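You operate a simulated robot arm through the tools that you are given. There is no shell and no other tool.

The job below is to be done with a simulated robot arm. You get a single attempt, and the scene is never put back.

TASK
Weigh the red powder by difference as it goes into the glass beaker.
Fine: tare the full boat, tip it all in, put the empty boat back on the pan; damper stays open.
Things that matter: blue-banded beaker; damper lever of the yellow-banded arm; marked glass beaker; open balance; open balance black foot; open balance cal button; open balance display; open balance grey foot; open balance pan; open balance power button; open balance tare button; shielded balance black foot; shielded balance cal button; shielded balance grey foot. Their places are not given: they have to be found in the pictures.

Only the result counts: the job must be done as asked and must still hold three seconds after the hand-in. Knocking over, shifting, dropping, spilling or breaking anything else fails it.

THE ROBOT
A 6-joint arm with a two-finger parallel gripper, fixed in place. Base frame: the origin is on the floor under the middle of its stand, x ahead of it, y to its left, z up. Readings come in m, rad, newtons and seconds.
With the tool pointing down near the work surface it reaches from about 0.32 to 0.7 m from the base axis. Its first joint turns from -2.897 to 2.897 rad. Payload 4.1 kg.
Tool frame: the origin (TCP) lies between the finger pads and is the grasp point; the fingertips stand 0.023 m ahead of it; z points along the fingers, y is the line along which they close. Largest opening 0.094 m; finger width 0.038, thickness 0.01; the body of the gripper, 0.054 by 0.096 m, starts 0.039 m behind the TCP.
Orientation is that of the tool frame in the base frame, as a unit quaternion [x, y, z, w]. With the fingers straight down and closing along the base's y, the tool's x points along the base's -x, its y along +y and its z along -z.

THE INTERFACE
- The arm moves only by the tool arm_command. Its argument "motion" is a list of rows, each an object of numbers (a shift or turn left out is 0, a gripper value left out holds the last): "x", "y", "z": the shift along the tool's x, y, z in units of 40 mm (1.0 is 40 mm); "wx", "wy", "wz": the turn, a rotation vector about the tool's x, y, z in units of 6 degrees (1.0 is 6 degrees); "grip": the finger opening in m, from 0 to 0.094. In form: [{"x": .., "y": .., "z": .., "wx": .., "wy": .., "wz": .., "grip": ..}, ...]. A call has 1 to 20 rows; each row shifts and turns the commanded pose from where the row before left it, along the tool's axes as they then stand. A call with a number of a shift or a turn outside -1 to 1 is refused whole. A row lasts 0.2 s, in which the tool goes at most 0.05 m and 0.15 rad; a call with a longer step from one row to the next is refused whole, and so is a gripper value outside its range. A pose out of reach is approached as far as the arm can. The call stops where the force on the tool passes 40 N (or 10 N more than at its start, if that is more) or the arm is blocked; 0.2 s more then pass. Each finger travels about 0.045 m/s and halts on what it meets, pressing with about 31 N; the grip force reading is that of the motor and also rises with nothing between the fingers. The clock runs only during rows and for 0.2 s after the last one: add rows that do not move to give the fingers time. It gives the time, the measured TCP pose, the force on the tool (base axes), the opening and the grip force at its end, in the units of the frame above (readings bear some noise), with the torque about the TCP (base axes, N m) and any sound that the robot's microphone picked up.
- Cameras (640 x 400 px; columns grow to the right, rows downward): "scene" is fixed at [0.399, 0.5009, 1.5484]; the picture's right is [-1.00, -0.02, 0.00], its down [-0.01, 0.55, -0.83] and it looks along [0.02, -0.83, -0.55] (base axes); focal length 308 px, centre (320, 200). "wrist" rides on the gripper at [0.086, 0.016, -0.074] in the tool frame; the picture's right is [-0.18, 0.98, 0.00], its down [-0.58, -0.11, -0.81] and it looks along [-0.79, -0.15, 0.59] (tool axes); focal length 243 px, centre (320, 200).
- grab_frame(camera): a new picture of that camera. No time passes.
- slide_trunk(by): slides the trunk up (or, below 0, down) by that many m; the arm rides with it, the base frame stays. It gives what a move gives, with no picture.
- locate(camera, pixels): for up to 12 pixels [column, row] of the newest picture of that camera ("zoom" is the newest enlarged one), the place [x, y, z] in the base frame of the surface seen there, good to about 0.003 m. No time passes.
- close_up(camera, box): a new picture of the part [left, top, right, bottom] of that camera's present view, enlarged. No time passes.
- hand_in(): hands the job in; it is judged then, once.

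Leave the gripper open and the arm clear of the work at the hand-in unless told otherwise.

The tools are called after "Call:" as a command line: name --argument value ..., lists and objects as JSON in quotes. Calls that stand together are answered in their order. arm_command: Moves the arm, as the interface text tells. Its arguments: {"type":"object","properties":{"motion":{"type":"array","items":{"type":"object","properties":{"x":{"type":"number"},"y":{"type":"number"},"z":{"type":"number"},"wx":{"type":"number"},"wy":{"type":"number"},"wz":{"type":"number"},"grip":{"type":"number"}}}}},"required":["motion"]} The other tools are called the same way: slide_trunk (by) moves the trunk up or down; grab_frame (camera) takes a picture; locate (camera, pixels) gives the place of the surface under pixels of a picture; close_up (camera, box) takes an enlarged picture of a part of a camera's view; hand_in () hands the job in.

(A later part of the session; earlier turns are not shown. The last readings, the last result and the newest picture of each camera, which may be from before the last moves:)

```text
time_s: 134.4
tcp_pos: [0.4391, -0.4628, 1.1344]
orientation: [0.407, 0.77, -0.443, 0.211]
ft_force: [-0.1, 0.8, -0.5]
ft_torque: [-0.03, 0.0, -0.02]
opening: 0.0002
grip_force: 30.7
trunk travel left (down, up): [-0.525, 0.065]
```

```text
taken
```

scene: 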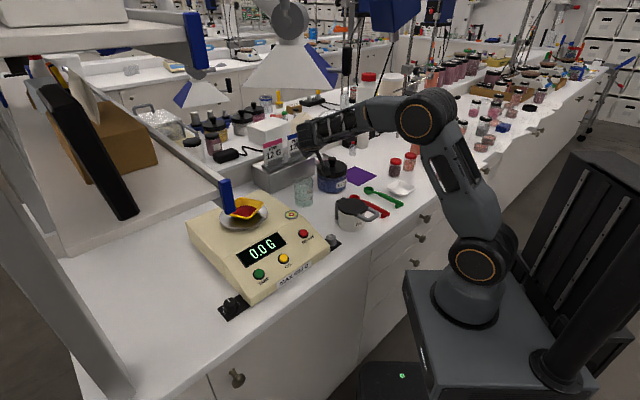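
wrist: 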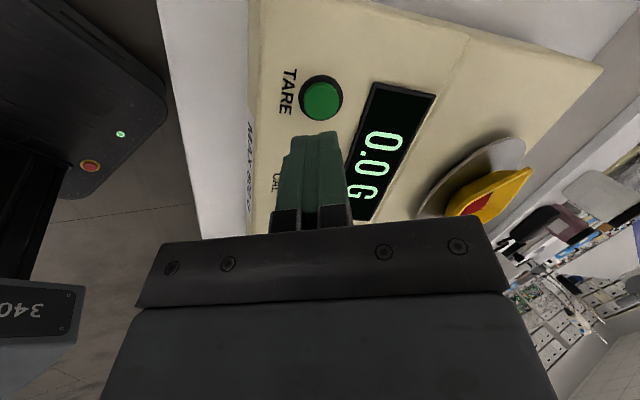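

At 75° all matches (within 4 mm), no limits hit. Continue to 112°.

Call:
arm_command --motion '[{"x": 0.0081, "y": 0.0557, "z": -0.0995, "wx": 0.3302, "wy": -0.3398, "wz": -0.1632}, {"x": 0.0081, "y": 0.0557, "z": -0.0995, "wx": 0.3302, "wy": -0.3398, "wz": -0.1632}, {"x": 0.0081, "y": 0.0557, "z": -0.0995, "wx": 0.3302, "wy": -0.3398, "wz": -0.1632}, {"x": 0.0081, "y": 0.0557, "z": -0.0995, "wx": 0.3302, "wy": -0.3398, "wz": -0.1632}, {"x": 0.0081, "y": 0.0557, "z": -0.0995, "wx": 0.3302, "wy": -0.3398, "wz": -0.1632}, {"x": 0.01, "y": 0.0549, "z": -0.0999, "wx": 0.3302, "wy": -0.3434, "wz": -0.1553}, {"x": 0.01, "y": 0.0549, "z": -0.0999, "wx": 0.3302, "wy": -0.3434, "wz": -0.1553}, {"x": 0.01, "y": 0.0549, "z": -0.0999, "wx": 0.3302, "wy": -0.3434, "wz": -0.1553}, {"x": 0.01, "y": 0.0549, "z": -0.0999, "wx": 0.3302, "wy": -0.3434, "wz": -0.1553}, {"x": 0.01, "y": 0.0549, "z": -0.0999, "wx": 0.3302, "wy": -0.3434, "wz": -0.1553}, {"x": 0.0071, "y": 0.0474, "z": -0.085, "wx": 0.2946, "wy": -0.267, "wz": -0.1245}, {"x": 0.0071, "y": 0.0474, "z": -0.085, "wx": 0.2946, "wy": -0.267, "wz": -0.1245}, {"x": 0.0071, "y": 0.0474, "z": -0.085, "wx": 0.2946, "wy": -0.267, "wz": -0.1245}, {}]'

Call:
grab_frame --camera "scene"

Call:
close_up --camera "scene" --box '[250, 120, 400, 260]'

```text
time_s: 137.4
tcp_pos: [0.4602, -0.4117, 1.1265]
orientation: [-0.257, -0.629, 0.695, -0.234]
ft_force: [0.3, 1.1, -0.3]
ft_torque: [0.03, -0.02, -0.02]
opening: 0.0
grip_force: 30.6
trunk travel left (down, up): [-0.525, 0.065]
```

```text
taken
```

scene: 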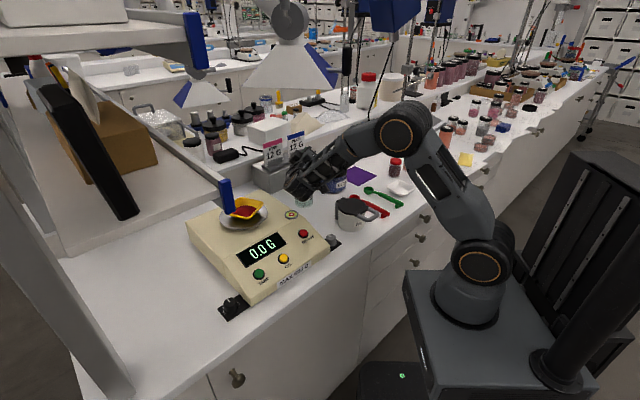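

```text
2.86 times, centred on (325, 190) of scene
```

zoom: 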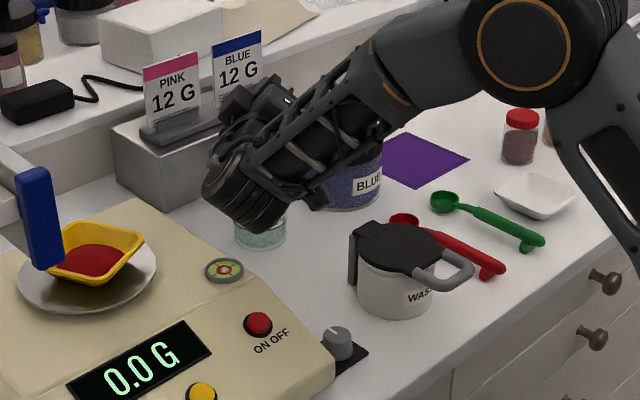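

112° is reached with no limit. I test 10° more to have reserve for emptying fully.

Call:
arm_command --motion '[{"x": 0.0071, "y": 0.0474, "z": -0.085, "wx": 0.2946, "wy": -0.267, "wz": -0.1245}, {"x": 0.0071, "y": 0.0474, "z": -0.085, "wx": 0.2946, "wy": -0.267, "wz": -0.1245}, {"x": 0.0071, "y": 0.0474, "z": -0.085, "wx": 0.2946, "wy": -0.267, "wz": -0.1245}, {"x": 0.0071, "y": 0.0474, "z": -0.085, "wx": 0.2946, "wy": -0.267, "wz": -0.1245}, {}]'

Call:
close_up --camera "scene" --box '[250, 120, 400, 260]'

Call:
grab_frame --camera "wrist"

```text
time_s: 138.6
tcp_pos: [0.4629, -0.3981, 1.1176]
orientation: [-0.215, -0.578, 0.751, -0.234]
ft_force: [0.2, -0.6, 0.1]
ft_torque: [-0.02, 0.0, 0.01]
opening: 0.0
grip_force: 30.8
trunk travel left (down, up): [-0.525, 0.065]
```

```text
2.86 times, centred on (325, 190) of scene
```

zoom: 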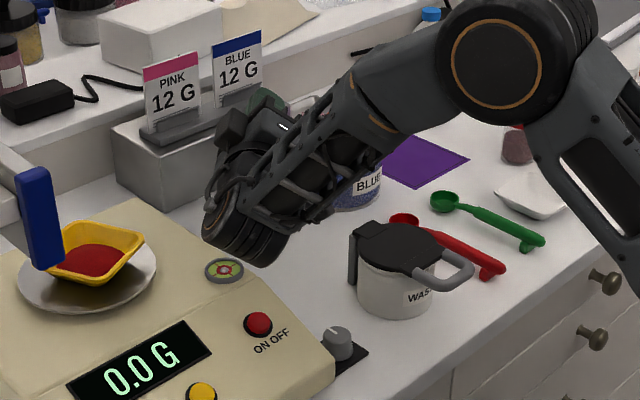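

```text
taken
```

wrist: 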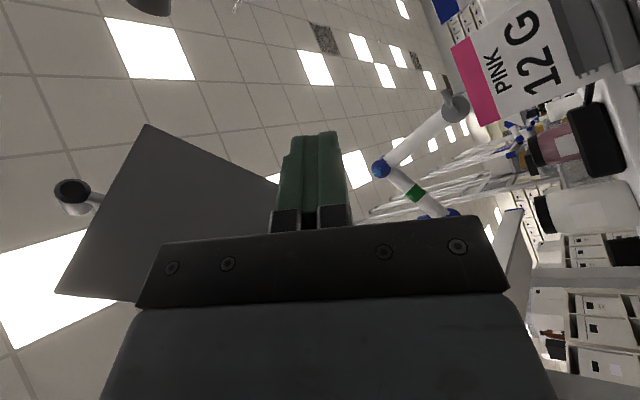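

122° is feasible too. The pour path is validated, so I reverse it back to the start pose.

Call:
arm_command --motion '[{"x": -0.0071, "y": -0.0474, "z": 0.085, "wx": -0.2946, "wy": 0.267, "wz": 0.1245}, {"x": -0.0071, "y": -0.0474, "z": 0.085, "wx": -0.2946, "wy": 0.267, "wz": 0.1245}, {"x": -0.0071, "y": -0.0474, "z": 0.085, "wx": -0.2946, "wy": 0.267, "wz": 0.1245}, {"x": -0.0071, "y": -0.0474, "z": 0.085, "wx": -0.2946, "wy": 0.267, "wz": 0.1245}, {"x": -0.0071, "y": -0.0474, "z": 0.085, "wx": -0.2946, "wy": 0.267, "wz": 0.1245}, {"x": -0.0071, "y": -0.0474, "z": 0.085, "wx": -0.2946, "wy": 0.267, "wz": 0.1245}, {"x": -0.0071, "y": -0.0474, "z": 0.085, "wx": -0.2946, "wy": 0.267, "wz": 0.1245}, {"x": -0.01, "y": -0.0549, "z": 0.0999, "wx": -0.3302, "wy": 0.3434, "wz": 0.1553}, {"x": -0.01, "y": -0.0549, "z": 0.0999, "wx": -0.3302, "wy": 0.3434, "wz": 0.1553}, {"x": -0.01, "y": -0.0549, "z": 0.0999, "wx": -0.3302, "wy": 0.3434, "wz": 0.1553}, {"x": -0.01, "y": -0.0549, "z": 0.0999, "wx": -0.3302, "wy": 0.3434, "wz": 0.1553}, {"x": -0.01, "y": -0.0549, "z": 0.0999, "wx": -0.3302, "wy": 0.3434, "wz": 0.1553}, {"x": -0.0081, "y": -0.0557, "z": 0.0995, "wx": -0.3302, "wy": 0.3398, "wz": 0.1632}, {"x": -0.0081, "y": -0.0557, "z": 0.0995, "wx": -0.3302, "wy": 0.3398, "wz": 0.1632}, {"x": -0.0081, "y": -0.0557, "z": 0.0995, "wx": -0.3302, "wy": 0.3398, "wz": 0.1632}, {"x": -0.0081, "y": -0.0557, "z": 0.0995, "wx": -0.3302, "wy": 0.3398, "wz": 0.1632}, {"x": -0.0081, "y": -0.0557, "z": 0.0995, "wx": -0.3302, "wy": 0.3398, "wz": 0.1632}, {}]'

Call:
arm_command --motion '[{"x": -0.0062, "y": -0.0566, "z": 0.0993, "wx": -0.3318, "wy": 0.3348, "wz": 0.1702}, {"x": -0.0062, "y": -0.0566, "z": 0.0993, "wx": -0.3318, "wy": 0.3348, "wz": 0.1702}, {"x": -0.0062, "y": -0.0566, "z": 0.0993, "wx": -0.3318, "wy": 0.3348, "wz": 0.1702}, {"x": -0.0062, "y": -0.0566, "z": 0.0993, "wx": -0.3318, "wy": 0.3348, "wz": 0.1702}, {"x": -0.0062, "y": -0.0566, "z": 0.0993, "wx": -0.3318, "wy": 0.3348, "wz": 0.1702}, {"x": -0.0044, "y": -0.0576, "z": 0.0993, "wx": -0.3348, "wy": 0.3288, "wz": 0.1758}, {"x": -0.0044, "y": -0.0576, "z": 0.0993, "wx": -0.3348, "wy": 0.3288, "wz": 0.1758}, {"x": -0.0044, "y": -0.0576, "z": 0.0993, "wx": -0.3348, "wy": 0.3288, "wz": 0.1758}, {"x": -0.0044, "y": -0.0576, "z": 0.0993, "wx": -0.3348, "wy": 0.3288, "wz": 0.1758}, {"x": -0.0044, "y": -0.0576, "z": 0.0993, "wx": -0.3348, "wy": 0.3288, "wz": 0.1758}, {}]'

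Call:
arm_command --motion '[{"x": 0.103, "y": -0.0869, "z": 0.0505, "wx": -0.0666, "wy": 0.357, "wz": 0.75}, {"x": 0.103, "y": -0.0869, "z": 0.0505, "wx": -0.0666, "wy": 0.357, "wz": 0.75}, {"x": 0.103, "y": -0.0869, "z": 0.0505, "wx": -0.0666, "wy": 0.357, "wz": 0.75}, {"x": 0.103, "y": -0.0869, "z": 0.0505, "wx": -0.0666, "wy": 0.357, "wz": 0.75}, {"x": 0.103, "y": -0.0869, "z": 0.0505, "wx": -0.0666, "wy": 0.357, "wz": 0.75}, {"x": 0.1147, "y": -0.1143, "z": 0.0853, "wx": -0.2728, "wy": 0.3098, "wz": 0.7815}, {"x": 0.1147, "y": -0.1143, "z": 0.0853, "wx": -0.2728, "wy": 0.3098, "wz": 0.7815}, {"x": 0.1147, "y": -0.1143, "z": 0.0853, "wx": -0.2728, "wy": 0.3098, "wz": 0.7815}, {"x": 0.1147, "y": -0.1143, "z": 0.0853, "wx": -0.2728, "wy": 0.3098, "wz": 0.7815}, {"x": 0.0352, "y": -0.0896, "z": 0.1164, "wx": -0.4227, "wy": 0.3307, "wz": 0.382}, {"x": 0.0352, "y": -0.0896, "z": 0.1164, "wx": -0.4227, "wy": 0.3307, "wz": 0.382}, {"x": 0.0352, "y": -0.0896, "z": 0.1164, "wx": -0.4227, "wy": 0.3307, "wz": 0.382}, {"x": 0.0352, "y": -0.0896, "z": 0.1164, "wx": -0.4227, "wy": 0.3307, "wz": 0.382}, {}]'

```text
time_s: 142.4
tcp_pos: [0.4395, -0.4617, 1.1381]
orientation: [0.407, 0.771, -0.443, 0.209]
ft_force: [-0.4, -0.2, -0.1]
ft_torque: [-0.04, 0.0, -0.03]
opening: 0.0
grip_force: 31.2
trunk travel left (down, up): [-0.525, 0.065]
```

```text
time_s: 144.8
tcp_pos: [0.4215, -0.5017, 1.1208]
orientation: [0.502, 0.82, -0.207, 0.18]
ft_force: [0.3, 0.6, 0.4]
ft_torque: [0.0, -0.01, 0.03]
opening: 0.0001
grip_force: 31.0
trunk travel left (down, up): [-0.525, 0.065]
```

```text
time_s: 147.8
tcp_pos: [0.3775, -0.4752, 1.06]
orientation: [0.799, 0.56, 0.125, 0.178]
ft_force: [-0.9, 0.5, 0.1]
ft_torque: [0.01, 0.02, 0.02]
opening: 0.0
grip_force: 30.7
trunk travel left (down, up): [-0.525, 0.065]
```

Back at the carrying orientation. I now return to the waypoint 8 cm behind the pinch pose at the pan, opening the fingers to 0.014.

Call:
arm_command --motion '[{"y": 0.15, "z": -0.32, "grip": 0.014}, {"x": 0.3, "y": 0.1, "z": 0.0}, {"x": 0.55, "y": 0.17, "z": 0.03}, {"x": 0.65, "y": 0.21, "z": 0.03}, {"x": 0.65, "y": 0.21, "z": 0.03}, {"x": 0.65, "y": 0.21, "z": 0.03}, {"x": 0.65, "y": 0.21, "z": 0.03}, {"x": 0.65, "y": 0.21, "z": 0.03}, {"x": 0.65, "y": 0.21, "z": 0.0}, {"x": 0.65, "y": 0.21}, {"x": 0.65, "y": 0.21}, {"x": 0.65, "y": 0.21}, {"x": 0.5, "y": 0.2}, {"x": 0.29, "y": 0.2}, {"x": 0.1, "y": 0.107, "z": 0.0}, {}]'

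Call:
arm_command --motion '[{}]'

Call:
grab_frame --camera "wrist"

Call:
grab_frame --camera "scene"

```text
time_s: 151.2
tcp_pos: [0.5736, -0.2225, 1.1128]
orientation: [0.799, 0.561, 0.125, 0.178]
ft_force: [0.4, 0.1, 0.1]
ft_torque: [0.03, 0.01, 0.01]
opening: 0.014
grip_force: 0.0
trunk travel left (down, up): [-0.525, 0.065]
```

```text
time_s: 151.6
tcp_pos: [0.574, -0.2224, 1.1122]
orientation: [0.8, 0.56, 0.124, 0.178]
ft_force: [-0.8, 0.1, -0.2]
ft_torque: [-0.02, 0.01, -0.02]
opening: 0.0141
grip_force: 0.1
trunk travel left (down, up): [-0.525, 0.065]
```

```text
taken
```

wrist: 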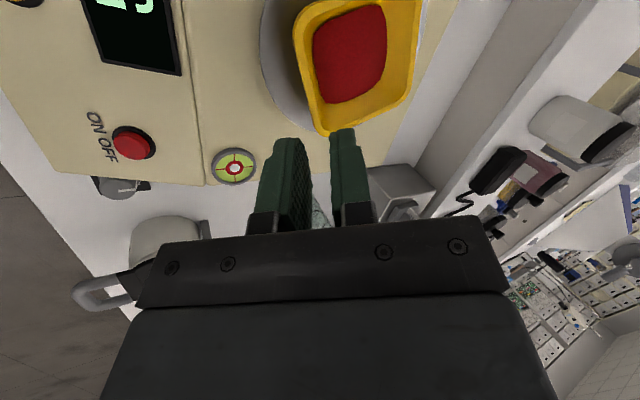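

```text
taken
```

scene: 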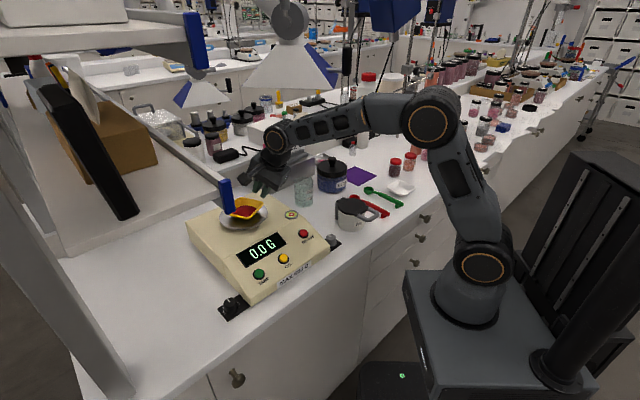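

I am ~5 mm off the reference waypoint; I correct this and verify with the camera before advancing.

Call:
arm_command --motion '[{"x": -0.02, "y": -0.07, "z": 0.015}, {"y": -0.065, "z": 0.015}, {}, {}]'

Call:
arm_command --motion '[{}]'

Call:
arm_command --motion '[{}]'

Call:
grab_frame --camera "wrist"

```text
time_s: 152.6
tcp_pos: [0.5696, -0.2214, 1.1085]
orientation: [0.799, 0.56, 0.124, 0.178]
ft_force: [0.9, -0.2, -0.4]
ft_torque: [0.01, 0.04, -0.01]
opening: 0.0141
grip_force: 0.1
trunk travel left (down, up): [-0.525, 0.065]
```

```text
time_s: 153.0
tcp_pos: [0.5697, -0.2221, 1.1084]
orientation: [0.799, 0.56, 0.125, 0.178]
ft_force: [0.0, -0.3, 0.0]
ft_torque: [0.0, -0.02, 0.01]
opening: 0.0141
grip_force: 0.2
trunk travel left (down, up): [-0.525, 0.065]
```

```text
time_s: 153.4
tcp_pos: [0.5702, -0.2214, 1.1085]
orientation: [0.799, 0.561, 0.124, 0.177]
ft_force: [0.4, 0.9, 0.9]
ft_torque: [0.03, 0.01, 0.03]
opening: 0.014
grip_force: 0.0
trunk travel left (down, up): [-0.525, 0.065]
```

```text
taken
```

wrist: 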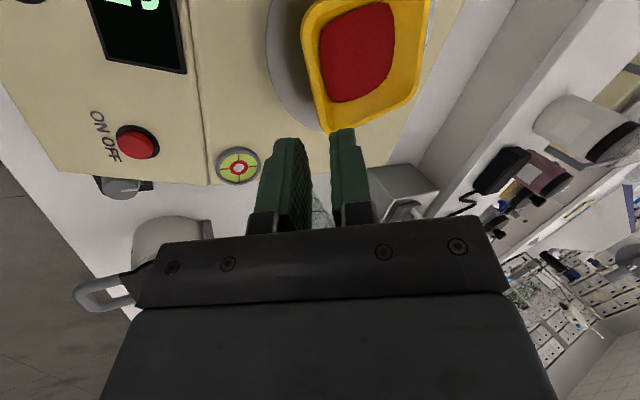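

The view matches the earlier waypoint picture. I advance 0.064 m along the tool axis, then check.

Call:
arm_command --motion '[{"z": 0.15}, {"z": 0.3}, {"z": 0.4}, {"z": 0.35}, {"z": 0.25}, {"z": 0.15}, {}]'

Call:
close_up --camera "wrist" --box '[240, 50, 400, 150]'

Call:
close_up --camera "scene" --box '[215, 185, 287, 230]'

```text
time_s: 155.0
tcp_pos: [0.596, -0.2314, 1.052]
orientation: [0.799, 0.56, 0.124, 0.178]
ft_force: [0.0, 0.1, -0.1]
ft_torque: [-0.02, -0.01, 0.02]
opening: 0.0139
grip_force: 0.1
trunk travel left (down, up): [-0.525, 0.065]
```

```text
4.00 times, centred on (320, 100) of wrist
```

zoom: 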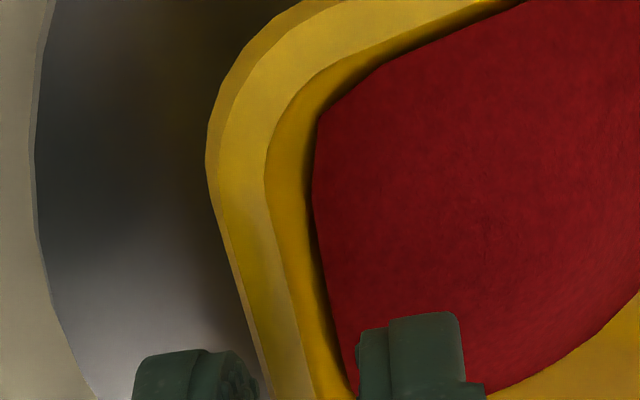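

```text
8.89 times, centred on (251, 208) of scene
```

zoom: 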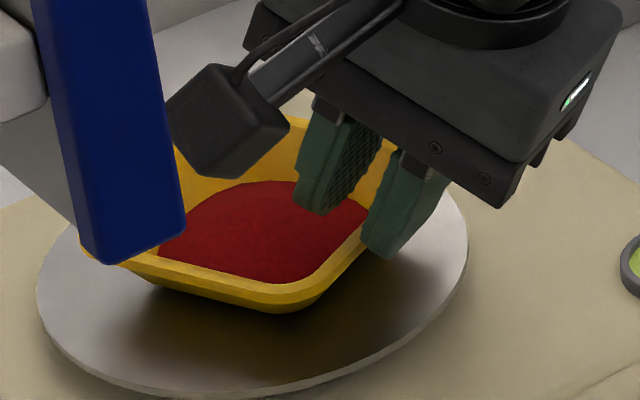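

The near wall lies between the fingers. I advance the last 16 mm slowly.

Call:
arm_command --motion '[{"z": 0.1}, {"z": 0.1}, {"z": 0.1}, {"z": 0.06}, {"z": 0.04}, {}]'

Call:
close_up --camera "wrist" --box '[240, 50, 400, 150]'

Call:
close_up --camera "scene" --box '[210, 190, 322, 290]'

```text
time_s: 156.4
tcp_pos: [0.6006, -0.2332, 1.0374]
orientation: [0.799, 0.561, 0.125, 0.178]
ft_force: [-0.4, 0.2, -0.2]
ft_torque: [0.0, 0.01, 0.02]
opening: 0.0138
grip_force: 0.2
trunk travel left (down, up): [-0.525, 0.065]
```

```text
4.00 times, centred on (320, 100) of wrist
```

zoom: 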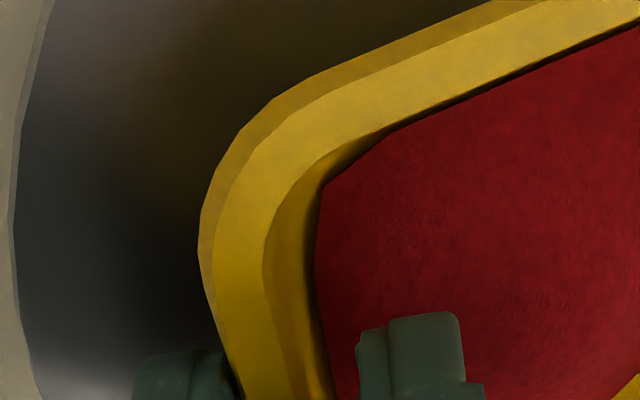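

```text
4.00 times, centred on (266, 240) of scene
```

zoom: 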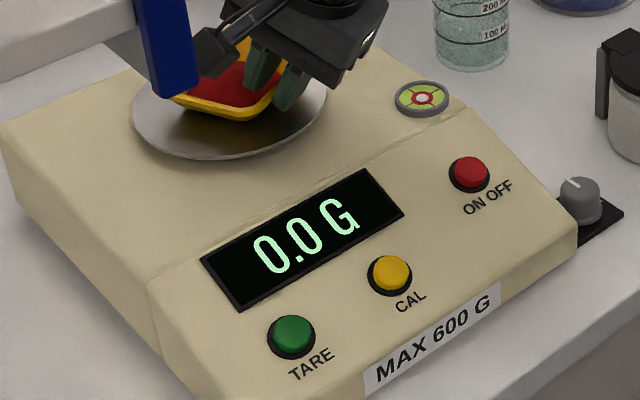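

Still 0.0 G, no contact yet. I close the fingers onto the wall.

Call:
arm_command --motion '[{"grip": 0.011}, {"grip": 0.008}, {"grip": 0.006}, {"grip": 0.005}, {"grip": 0.004}, {"grip": 0.003}, {"grip": 0.002}, {"grip": 0.001}, {"grip": 0.001}, {"grip": 0.001}, {"grip": 0.001}]'

Call:
close_up --camera "wrist" --box '[260, 0, 480, 138]'

Call:
close_up --camera "scene" --box '[215, 185, 287, 230]'

```text
time_s: 158.8
tcp_pos: [0.6013, -0.2342, 1.0372]
orientation: [0.799, 0.561, 0.125, 0.178]
ft_force: [0.8, -0.5, -0.9]
ft_torque: [0.04, -0.01, -0.01]
opening: 0.0011
grip_force: 30.9
trunk travel left (down, up): [-0.525, 0.065]
```

```text
2.90 times, centred on (370, 69) of wrist
```

zoom: 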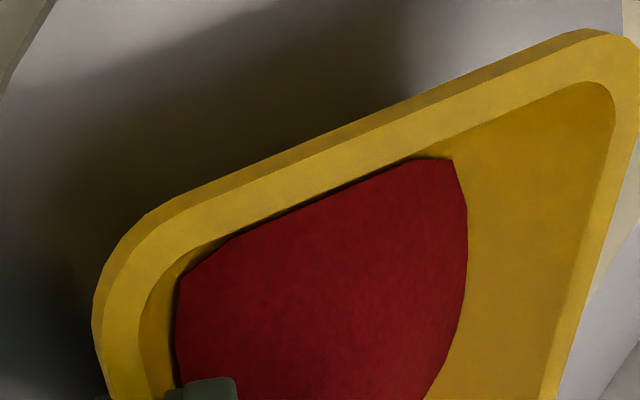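

```text
8.89 times, centred on (251, 208) of scene
```

zoom: 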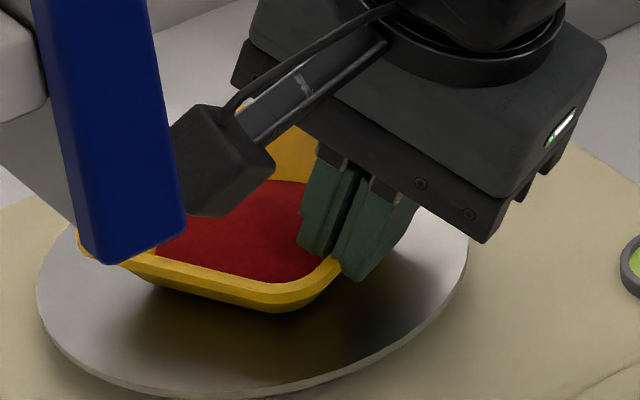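

The picture is the same as when it was held before. I command 0 to be sure the pads are blocked by the wall rather than by the command.

Call:
arm_command --motion '[{"grip": 0.0}, {"grip": 0.0}, {"grip": 0.0}]'

Call:
arm_command --motion '[{"y": 0.01, "z": -0.02}, {"y": 0.015, "z": -0.03}, {"y": 0.02, "z": -0.045}, {"y": 0.02, "z": -0.04}, {}]'

Call:
close_up --camera "wrist" --box '[260, 0, 480, 138]'

Call:
close_up --camera "scene" --box '[210, 180, 322, 290]'

```text
time_s: 159.6
tcp_pos: [0.603, -0.2341, 1.0375]
orientation: [0.799, 0.56, 0.125, 0.178]
ft_force: [0.5, 0.3, -0.3]
ft_torque: [0.01, 0.0, 0.02]
opening: 0.0013
grip_force: 30.8
trunk travel left (down, up): [-0.525, 0.065]
```

```text
time_s: 160.8
tcp_pos: [0.6013, -0.2337, 1.0424]
orientation: [0.799, 0.56, 0.125, 0.178]
ft_force: [0.3, 0.1, -1.3]
ft_torque: [0.0, 0.01, 0.03]
opening: 0.0012
grip_force: 31.0
trunk travel left (down, up): [-0.525, 0.065]
```

```text
2.90 times, centred on (370, 69) of wrist
```

zoom: 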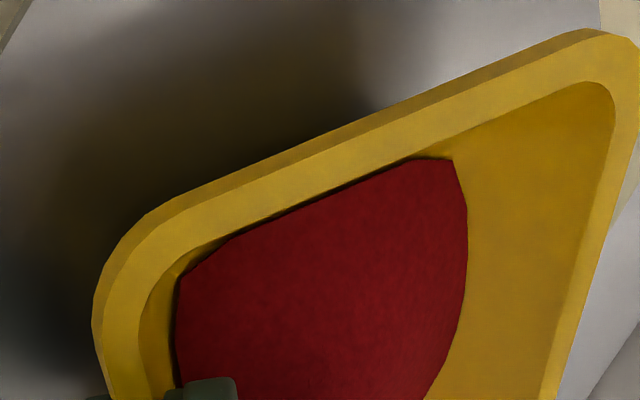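

```text
3.64 times, centred on (266, 235) of scene
```

zoom: 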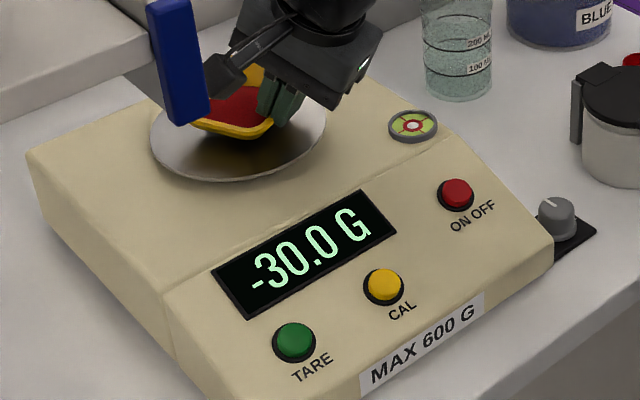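

The boat is held and the display reads −30.0 G with it off the pan. I measure the boat's corner that will be the pouring lip (zoom (615,50)) and rim corners relative to the tool.

Call:
grab_frame --camera "wrist"

Call:
close_up --camera "wrist" --box '[280, 0, 500, 210]'

Call:
locate --camera "wrist" --pixels '[[470, 14], [476, 20], [478, 30], [462, 14], [440, 22], [470, 60], [455, 110], [440, 145], [425, 160], [400, 175], [370, 190], [305, 70]]'

```text
taken
```

wrist: 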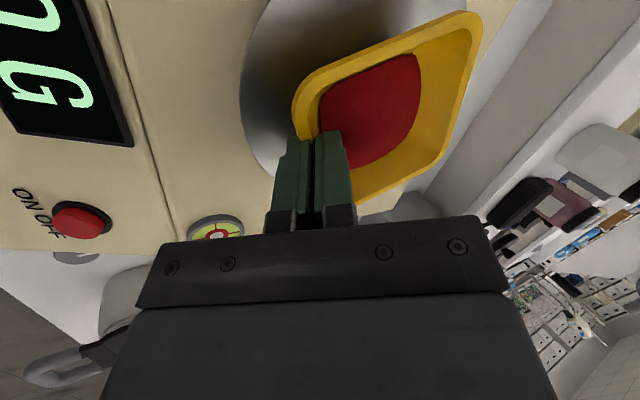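

```text
1.90 times, centred on (390, 105) of wrist
```

zoom: 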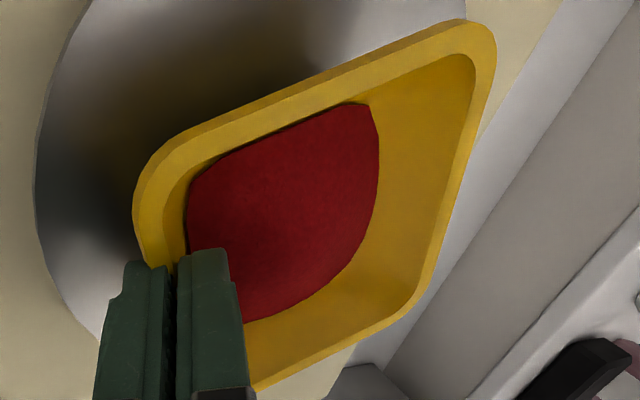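

```text
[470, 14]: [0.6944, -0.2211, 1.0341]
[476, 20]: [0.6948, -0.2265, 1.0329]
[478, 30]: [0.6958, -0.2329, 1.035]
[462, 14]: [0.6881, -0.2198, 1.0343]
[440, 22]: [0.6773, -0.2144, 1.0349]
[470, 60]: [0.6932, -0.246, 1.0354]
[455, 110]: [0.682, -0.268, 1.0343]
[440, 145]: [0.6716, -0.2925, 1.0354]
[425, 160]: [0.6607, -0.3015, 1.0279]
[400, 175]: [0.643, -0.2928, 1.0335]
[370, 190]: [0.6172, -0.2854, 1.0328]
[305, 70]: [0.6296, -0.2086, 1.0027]
```

The measured lip (0.09 m ahead-left of the TCP) agrees with my model. I lift the boat 4 cm and carry it level toward the beaker.

Call:
arm_command --motion '[{"y": 0.03, "z": -0.07, "grip": 0.0}, {"y": 0.07, "z": -0.15}, {"y": 0.1, "z": -0.22}, {"y": 0.1, "z": -0.22}, {"y": 0.08, "z": -0.18}, {"y": 0.05, "z": -0.1}, {"y": 0.024, "z": -0.04}, {}]'

Call:
arm_command --motion '[{"x": -0.1, "y": -0.04, "z": -0.02}, {"x": -0.25, "y": -0.1, "z": -0.045}, {"x": -0.4, "y": -0.15, "z": -0.07}, {"x": -0.5, "y": -0.19, "z": -0.09}, {"x": -0.55, "y": -0.205, "z": -0.096}, {"x": -0.55, "y": -0.205, "z": -0.096}, {"x": -0.55, "y": -0.205, "z": -0.096}, {"x": -0.55, "y": -0.205, "z": -0.096}, {"x": -0.55, "y": -0.205, "z": -0.096}, {"x": -0.55, "y": -0.205, "z": -0.096}, {"x": -0.55, "y": -0.205, "z": -0.096}, {"x": -0.55, "y": -0.205, "z": -0.096}, {"x": -0.5, "y": -0.2, "z": -0.09}, {"x": -0.42, "y": -0.18, "z": -0.08}, {"x": -0.3, "y": -0.14, "z": -0.07}, {"x": -0.12, "y": -0.08, "z": -0.04}, {}]'

Call:
grab_frame --camera "scene"

Call:
grab_frame --camera "wrist"

```text
time_s: 162.6
tcp_pos: [0.6023, -0.2325, 1.087]
orientation: [0.799, 0.56, 0.125, 0.177]
ft_force: [0.2, 0.1, -0.6]
ft_torque: [0.03, 0.04, -0.03]
opening: 0.0013
grip_force: 31.1
trunk travel left (down, up): [-0.525, 0.065]
```

```text
time_s: 166.2
tcp_pos: [0.3929, -0.4569, 1.0858]
orientation: [0.799, 0.56, 0.125, 0.177]
ft_force: [0.0, 0.4, -0.2]
ft_torque: [-0.02, 0.02, 0.0]
opening: 0.0015
grip_force: 31.4
trunk travel left (down, up): [-0.525, 0.065]
```

```text
taken
```

scene: 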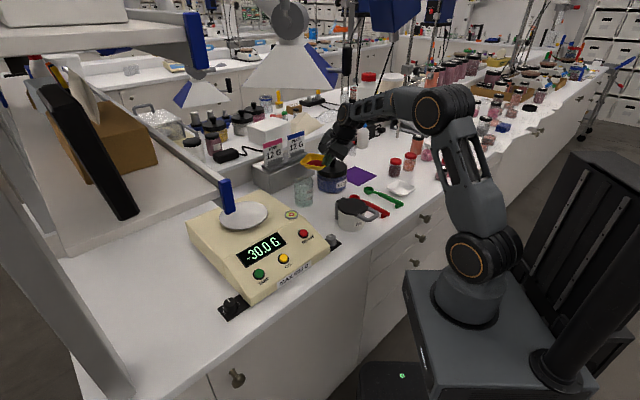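

```text
taken
```

wrist: 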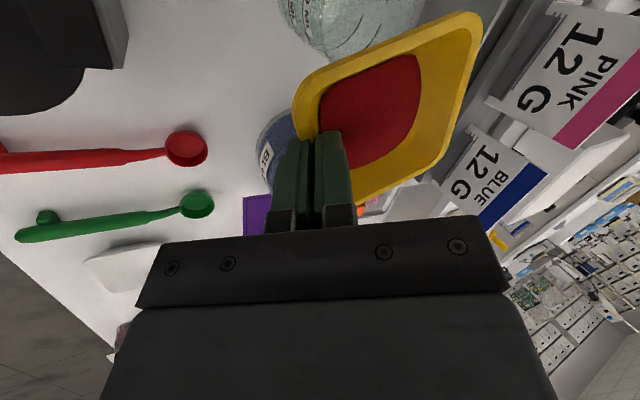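

The boat is level beside the beaker, the balance reads −30.0 G. I align over the beaker (lip above its centre) staying high, then look from both cameras.

Call:
arm_command --motion '[{"x": -0.1, "y": -0.02, "z": -0.01}, {"x": -0.2, "y": -0.04, "z": -0.02}, {"x": -0.12, "y": -0.025, "z": -0.01}, {}, {}]'

Call:
arm_command --motion '[{}]'

Call:
close_up --camera "scene" --box '[265, 135, 361, 215]'

Call:
grab_frame --camera "wrist"

```text
time_s: 167.4
tcp_pos: [0.3839, -0.4696, 1.0863]
orientation: [0.799, 0.56, 0.125, 0.178]
ft_force: [0.1, 0.2, -0.8]
ft_torque: [-0.01, 0.06, -0.03]
opening: 0.0015
grip_force: 30.8
trunk travel left (down, up): [-0.525, 0.065]
```

```text
time_s: 167.8
tcp_pos: [0.3846, -0.4696, 1.0862]
orientation: [0.799, 0.56, 0.126, 0.178]
ft_force: [0.7, 0.4, 0.2]
ft_torque: [0.02, 0.0, 0.0]
opening: 0.0013
grip_force: 30.4
trunk travel left (down, up): [-0.525, 0.065]
```

```text
5.00 times, centred on (313, 175) of scene
```

zoom: 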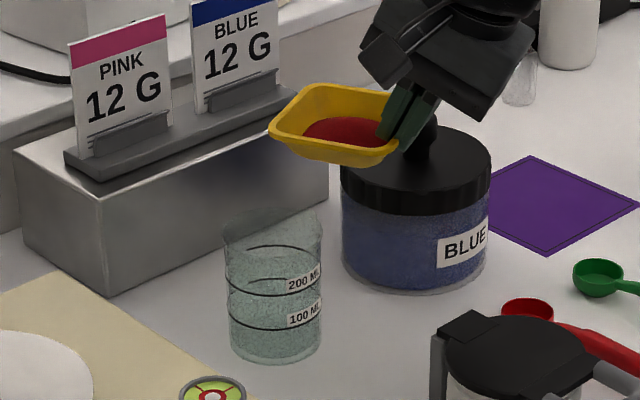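

```text
taken
```

wrist: 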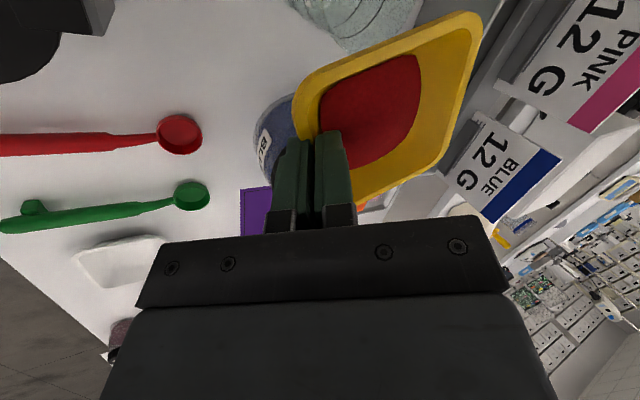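

In the scene zoom the lip corner is at (272,128); projected down to rim height it falls at about (272,226), the centre of the beaker's mouth. I verify with a measurement.

Call:
locate --camera "zoom" --pixels '[[273, 130], [280, 118], [290, 145], [224, 228], [322, 222], [272, 250], [275, 208], [270, 300], [228, 290], [321, 290], [430, 125], [420, 135]]'

```text
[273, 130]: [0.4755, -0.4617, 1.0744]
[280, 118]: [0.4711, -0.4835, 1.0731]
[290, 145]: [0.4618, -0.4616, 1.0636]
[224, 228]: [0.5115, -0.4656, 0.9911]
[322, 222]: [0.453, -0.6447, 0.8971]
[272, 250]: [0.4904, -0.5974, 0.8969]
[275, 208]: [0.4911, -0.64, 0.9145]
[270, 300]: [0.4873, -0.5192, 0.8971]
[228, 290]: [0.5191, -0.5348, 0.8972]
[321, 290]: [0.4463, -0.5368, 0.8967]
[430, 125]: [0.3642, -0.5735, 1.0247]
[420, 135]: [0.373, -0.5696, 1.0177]
```

The lip is at (0.4755,-0.4617), right over the beaker's centre (0.477,-0.460). I lower so the lip is ~4.5 cm above the beaker's rim.

Call:
arm_command --motion '[{"y": -0.04, "z": 0.085}, {"y": -0.08, "z": 0.17}, {"y": -0.1, "z": 0.21}, {"y": -0.09, "z": 0.19}, {"y": -0.06, "z": 0.13}, {"y": -0.028, "z": 0.069}, {}]'

Call:
close_up --camera "scene" --box '[265, 135, 361, 215]'

```text
time_s: 169.4
tcp_pos: [0.3849, -0.4709, 1.0469]
orientation: [0.799, 0.561, 0.124, 0.177]
ft_force: [-1.0, -0.6, -0.3]
ft_torque: [0.03, 0.01, 0.01]
opening: 0.0016
grip_force: 31.2
trunk travel left (down, up): [-0.525, 0.065]
```

```text
5.00 times, centred on (313, 175) of scene
```

zoom: 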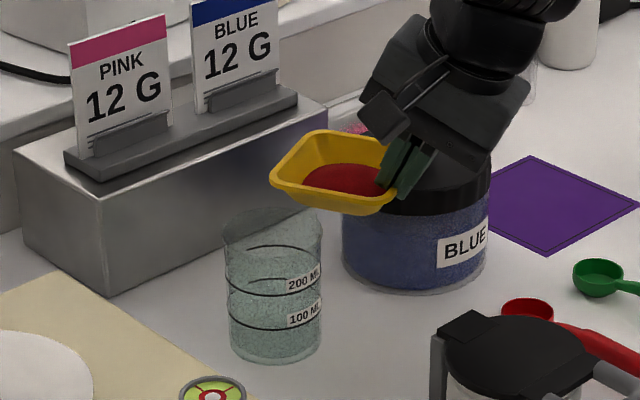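

The lip hangs over the mouth's centre, 4.5 cm above the rim. I start tilting: the first 15°, then look.

Call:
arm_command --motion '[{"x": -0.0352, "y": 0.0896, "z": -0.1164, "wx": 0.4227, "wy": -0.3307, "wz": -0.382}, {"x": -0.0352, "y": 0.0896, "z": -0.1164, "wx": 0.4227, "wy": -0.3307, "wz": -0.382}, {"x": -0.0352, "y": 0.0896, "z": -0.1164, "wx": 0.4227, "wy": -0.3307, "wz": -0.382}, {"x": -0.0352, "y": 0.0896, "z": -0.1164, "wx": 0.4227, "wy": -0.3307, "wz": -0.382}, {}]'

Call:
close_up --camera "scene" --box '[265, 135, 361, 215]'

```text
time_s: 170.6
tcp_pos: [0.3915, -0.4756, 1.0711]
orientation: [0.771, 0.618, 0.005, 0.154]
ft_force: [-1.6, -0.8, -0.2]
ft_torque: [0.03, 0.04, 0.03]
opening: 0.0013
grip_force: 30.9
trunk travel left (down, up): [-0.525, 0.065]
```

```text
5.00 times, centred on (313, 175) of scene
```

zoom: 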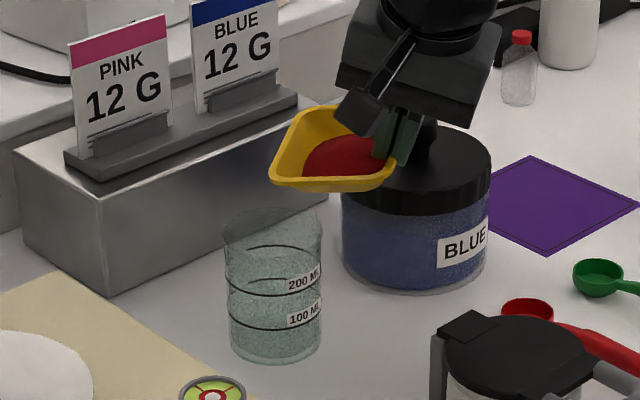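

The lip stays in place and powder is contained. Next 15° (to 30°), at gentle pace.

Call:
arm_command --motion '[{"x": -0.1147, "y": 0.1143, "z": -0.0853, "wx": 0.2728, "wy": -0.3098, "wz": -0.7815}, {"x": -0.1147, "y": 0.1143, "z": -0.0853, "wx": 0.2728, "wy": -0.3098, "wz": -0.7815}, {"x": -0.1147, "y": 0.1143, "z": -0.0853, "wx": 0.2728, "wy": -0.3098, "wz": -0.7815}, {"x": -0.1147, "y": 0.1143, "z": -0.0853, "wx": 0.2728, "wy": -0.3098, "wz": -0.7815}, {}]'

Call:
close_up --camera "scene" --box '[265, 135, 361, 215]'

```text
time_s: 171.8
tcp_pos: [0.4046, -0.4918, 1.0918]
orientation: [0.666, 0.723, -0.107, 0.147]
ft_force: [0.3, 0.6, 0.6]
ft_torque: [-0.01, 0.01, 0.03]
opening: 0.0013
grip_force: 31.0
trunk travel left (down, up): [-0.525, 0.065]
```

```text
5.00 times, centred on (313, 175) of scene
```

zoom: 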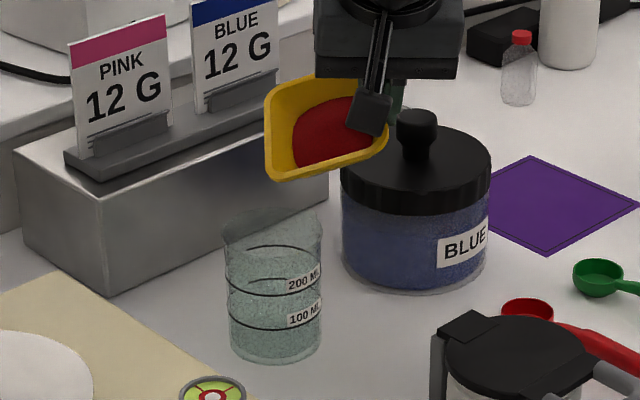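

Powder still contained, lip over the mouth. I lower 18 mm so that the lip is ~2.5 cm above the rim before the flow starts.

Call:
arm_command --motion '[{"x": 0.04, "y": -0.005, "z": 0.1}, {"x": 0.06, "y": -0.008, "z": 0.16}, {"x": 0.04, "y": -0.005, "z": 0.11}, {"x": 0.02, "y": -0.002, "z": 0.05}, {}]'

Call:
close_up --camera "scene" --box '[265, 135, 361, 215]'

Call:
locate --camera "zoom" --pixels '[[278, 204], [274, 198], [285, 204], [300, 205], [270, 110]]'

```text
time_s: 173.0
tcp_pos: [0.4038, -0.493, 1.0731]
orientation: [0.666, 0.723, -0.105, 0.149]
ft_force: [-0.1, -0.8, 0.3]
ft_torque: [0.0, 0.0, 0.01]
opening: 0.0013
grip_force: 31.2
trunk travel left (down, up): [-0.525, 0.065]
```

```text
5.00 times, centred on (313, 175) of scene
```

zoom: 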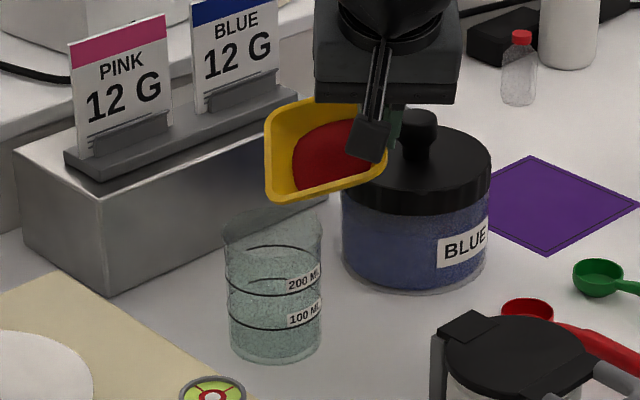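

```text
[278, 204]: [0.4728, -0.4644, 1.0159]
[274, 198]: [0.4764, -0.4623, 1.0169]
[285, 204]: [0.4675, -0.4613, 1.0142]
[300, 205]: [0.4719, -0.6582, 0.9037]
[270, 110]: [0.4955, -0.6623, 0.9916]
```

The lip corner is at (0.476,-0.462,1.018), ~2.4 cm above the rim and centred. Now 30°→45°.

Call:
arm_command --motion '[{"x": -0.103, "y": 0.0869, "z": -0.0505, "wx": 0.0666, "wy": -0.357, "wz": -0.75}, {"x": -0.103, "y": 0.0869, "z": -0.0505, "wx": 0.0666, "wy": -0.357, "wz": -0.75}, {"x": -0.103, "y": 0.0869, "z": -0.0505, "wx": 0.0666, "wy": -0.357, "wz": -0.75}, {"x": -0.103, "y": 0.0869, "z": -0.0505, "wx": 0.0666, "wy": -0.357, "wz": -0.75}, {"x": -0.103, "y": 0.0869, "z": -0.0505, "wx": 0.0666, "wy": -0.357, "wz": -0.75}, {}]'

Call:
close_up --camera "scene" --box '[265, 135, 361, 215]'

```text
time_s: 174.4
tcp_pos: [0.4245, -0.5025, 1.0907]
orientation: [0.501, 0.82, -0.208, 0.18]
ft_force: [0.4, 0.7, -0.3]
ft_torque: [0.02, -0.01, 0.01]
opening: 0.0015
grip_force: 30.8
trunk travel left (down, up): [-0.525, 0.065]
```

```text
5.00 times, centred on (313, 175) of scene
```

zoom: 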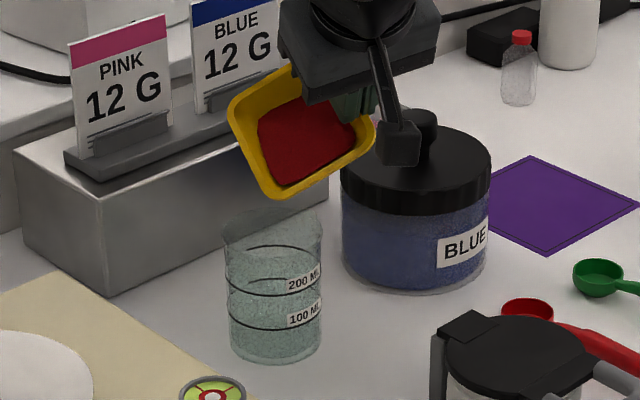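

No flow yet at 45°; lip is still over the mouth. Continue to 60°.

Call:
arm_command --motion '[{"x": 0.0044, "y": 0.0576, "z": -0.0993, "wx": 0.3348, "wy": -0.3288, "wz": -0.1758}, {"x": 0.0044, "y": 0.0576, "z": -0.0993, "wx": 0.3348, "wy": -0.3288, "wz": -0.1758}, {"x": 0.0044, "y": 0.0576, "z": -0.0993, "wx": 0.3348, "wy": -0.3288, "wz": -0.1758}, {}]'

Call:
close_up --camera "scene" --box '[265, 135, 361, 215]'

```text
time_s: 175.4
tcp_pos: [0.4289, -0.4912, 1.0997]
orientation: [0.477, 0.811, -0.279, 0.19]
ft_force: [0.3, -0.3, 0.0]
ft_torque: [-0.02, -0.01, -0.04]
opening: 0.0014
grip_force: 31.1
trunk travel left (down, up): [-0.525, 0.065]
```

```text
5.00 times, centred on (313, 175) of scene
```

zoom: 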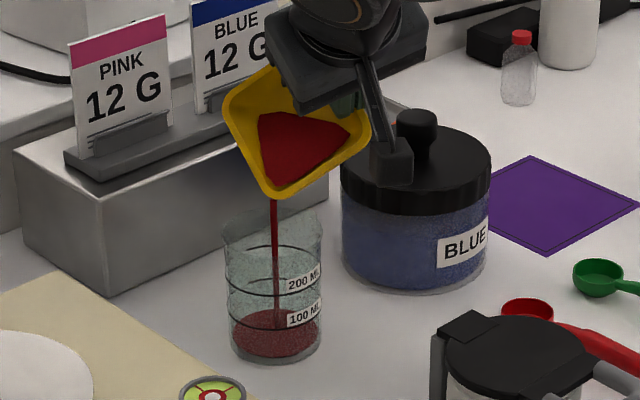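

The powder now streams from the lip corner right into the middle of the beaker. I hold a moment and then tilt on slowly.

Call:
arm_command --motion '[{}, {}, {}, {}, {}]'

Call:
close_up --camera "scene" --box '[265, 135, 361, 215]'

Call:
arm_command --motion '[{"x": 0.0044, "y": 0.0576, "z": -0.0993, "wx": 0.3348, "wy": -0.3288, "wz": -0.1758}, {}, {"x": 0.0044, "y": 0.0576, "z": -0.0993, "wx": 0.3348, "wy": -0.3288, "wz": -0.1758}, {}, {"x": 0.0062, "y": 0.0566, "z": -0.0993, "wx": 0.3318, "wy": -0.3348, "wz": -0.1702}, {}, {"x": 0.0062, "y": 0.0566, "z": -0.0993, "wx": 0.3318, "wy": -0.3348, "wz": -0.1702}, {}]'

Call:
close_up --camera "scene" --box '[265, 135, 361, 215]'

```text
time_s: 176.6
tcp_pos: [0.429, -0.4922, 1.0985]
orientation: [0.477, 0.811, -0.28, 0.189]
ft_force: [-0.6, -0.6, -0.2]
ft_torque: [0.01, -0.01, -0.04]
opening: 0.0014
grip_force: 31.2
trunk travel left (down, up): [-0.525, 0.065]
```

```text
5.00 times, centred on (313, 175) of scene
```

zoom: 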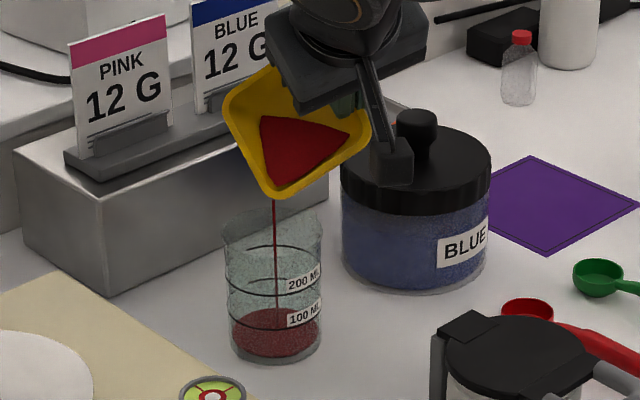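

```text
time_s: 178.4
tcp_pos: [0.4357, -0.4771, 1.1075]
orientation: [0.439, 0.791, -0.374, 0.201]
ft_force: [0.7, -0.2, -0.1]
ft_torque: [-0.01, 0.0, 0.03]
opening: 0.0013
grip_force: 30.7
trunk travel left (down, up): [-0.525, 0.065]
```

```text
5.00 times, centred on (313, 175) of scene
```

zoom: 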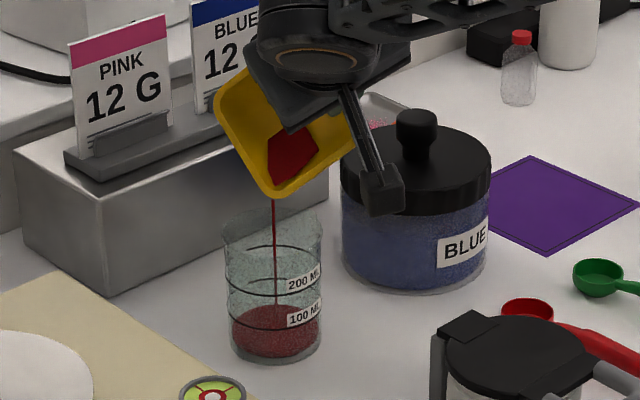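

The stream stays centred. I continue tilting slowly toward ~85°, pausing between steps.

Call:
arm_command --motion '[{"x": 0.0062, "y": 0.0566, "z": -0.0993, "wx": 0.3318, "wy": -0.3348, "wz": -0.1702}, {}, {"x": 0.0062, "y": 0.0566, "z": -0.0993, "wx": 0.3318, "wy": -0.3348, "wz": -0.1702}, {}, {"x": 0.0062, "y": 0.0566, "z": -0.0993, "wx": 0.3318, "wy": -0.3348, "wz": -0.1702}, {}, {"x": 0.0081, "y": 0.0557, "z": -0.0995, "wx": 0.3302, "wy": -0.3398, "wz": -0.1632}, {}, {"x": 0.0081, "y": 0.0557, "z": -0.0995, "wx": 0.3302, "wy": -0.3398, "wz": -0.1632}, {}]'

Call:
close_up --camera "scene" --box '[265, 135, 361, 215]'

```text
time_s: 180.6
tcp_pos: [0.4441, -0.4548, 1.1122]
orientation: [0.385, 0.754, -0.487, 0.215]
ft_force: [-0.1, -0.3, -0.9]
ft_torque: [0.03, -0.03, -0.01]
opening: 0.0011
grip_force: 30.9
trunk travel left (down, up): [-0.525, 0.065]
```

```text
5.00 times, centred on (313, 175) of scene
```

zoom: 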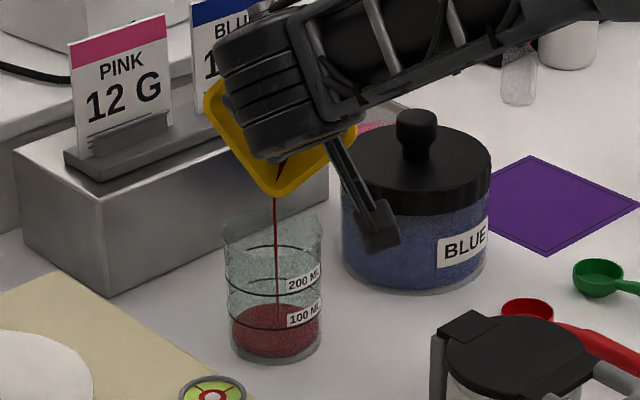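

Still a thin stream at ~81°. I look into the boat with the wrist camera and let it run a moment.

Call:
arm_command --motion '[{}, {}, {}, {}]'

Call:
grab_frame --camera "wrist"

Call:
close_up --camera "scene" --box '[265, 135, 361, 215]'

```text
time_s: 181.6
tcp_pos: [0.4446, -0.4554, 1.1114]
orientation: [0.386, 0.753, -0.488, 0.214]
ft_force: [-0.2, 0.0, 0.3]
ft_torque: [0.02, 0.0, 0.01]
opening: 0.0015
grip_force: 31.3
trunk travel left (down, up): [-0.525, 0.065]
```

```text
taken
```

wrist: 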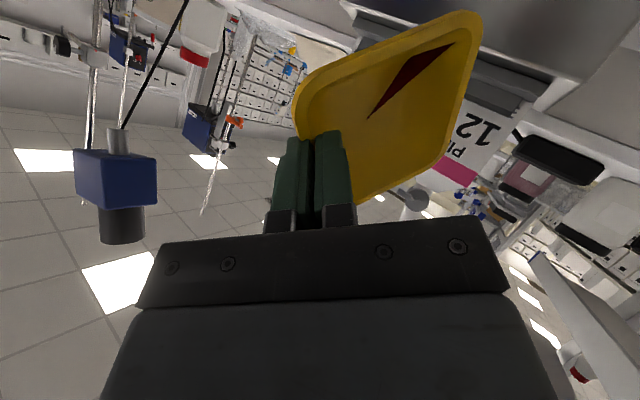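

```text
5.00 times, centred on (313, 175) of scene
```

zoom: 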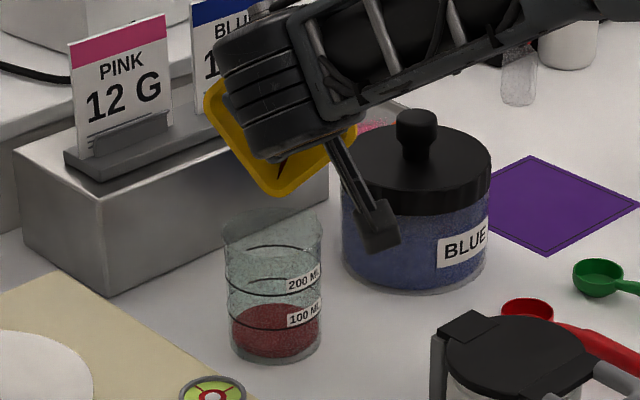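

Only a small wedge of powder is left near the lip corner and the stream has stopped at this angle. I continue to ~93°, pausing between steps.

Call:
arm_command --motion '[{"x": 0.0081, "y": 0.0557, "z": -0.0995, "wx": 0.3302, "wy": -0.3398, "wz": -0.1632}, {}, {"x": 0.0081, "y": 0.0557, "z": -0.0995, "wx": 0.3302, "wy": -0.3398, "wz": -0.1632}, {}, {"x": 0.0081, "y": 0.0557, "z": -0.0995, "wx": 0.3302, "wy": -0.3398, "wz": -0.1632}, {}, {"x": 0.01, "y": 0.0549, "z": -0.0999, "wx": 0.3302, "wy": -0.3434, "wz": -0.1553}, {}, {}, {}]'

Call:
grab_frame --camera "wrist"

Call:
close_up --camera "scene" --box '[265, 135, 361, 215]'

```text
time_s: 183.8
tcp_pos: [0.4529, -0.4397, 1.1124]
orientation: [0.337, 0.714, -0.571, 0.224]
ft_force: [-0.4, -0.3, 0.5]
ft_torque: [-0.02, -0.02, 0.0]
opening: 0.0014
grip_force: 31.2
trunk travel left (down, up): [-0.525, 0.065]
```

```text
taken
```

wrist: 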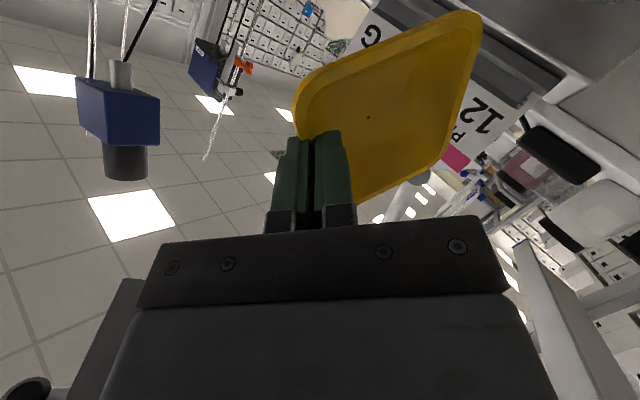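

```text
5.00 times, centred on (313, 175) of scene
```

zoom: 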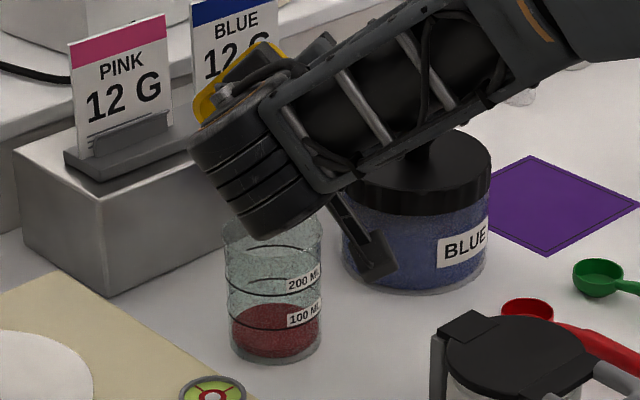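

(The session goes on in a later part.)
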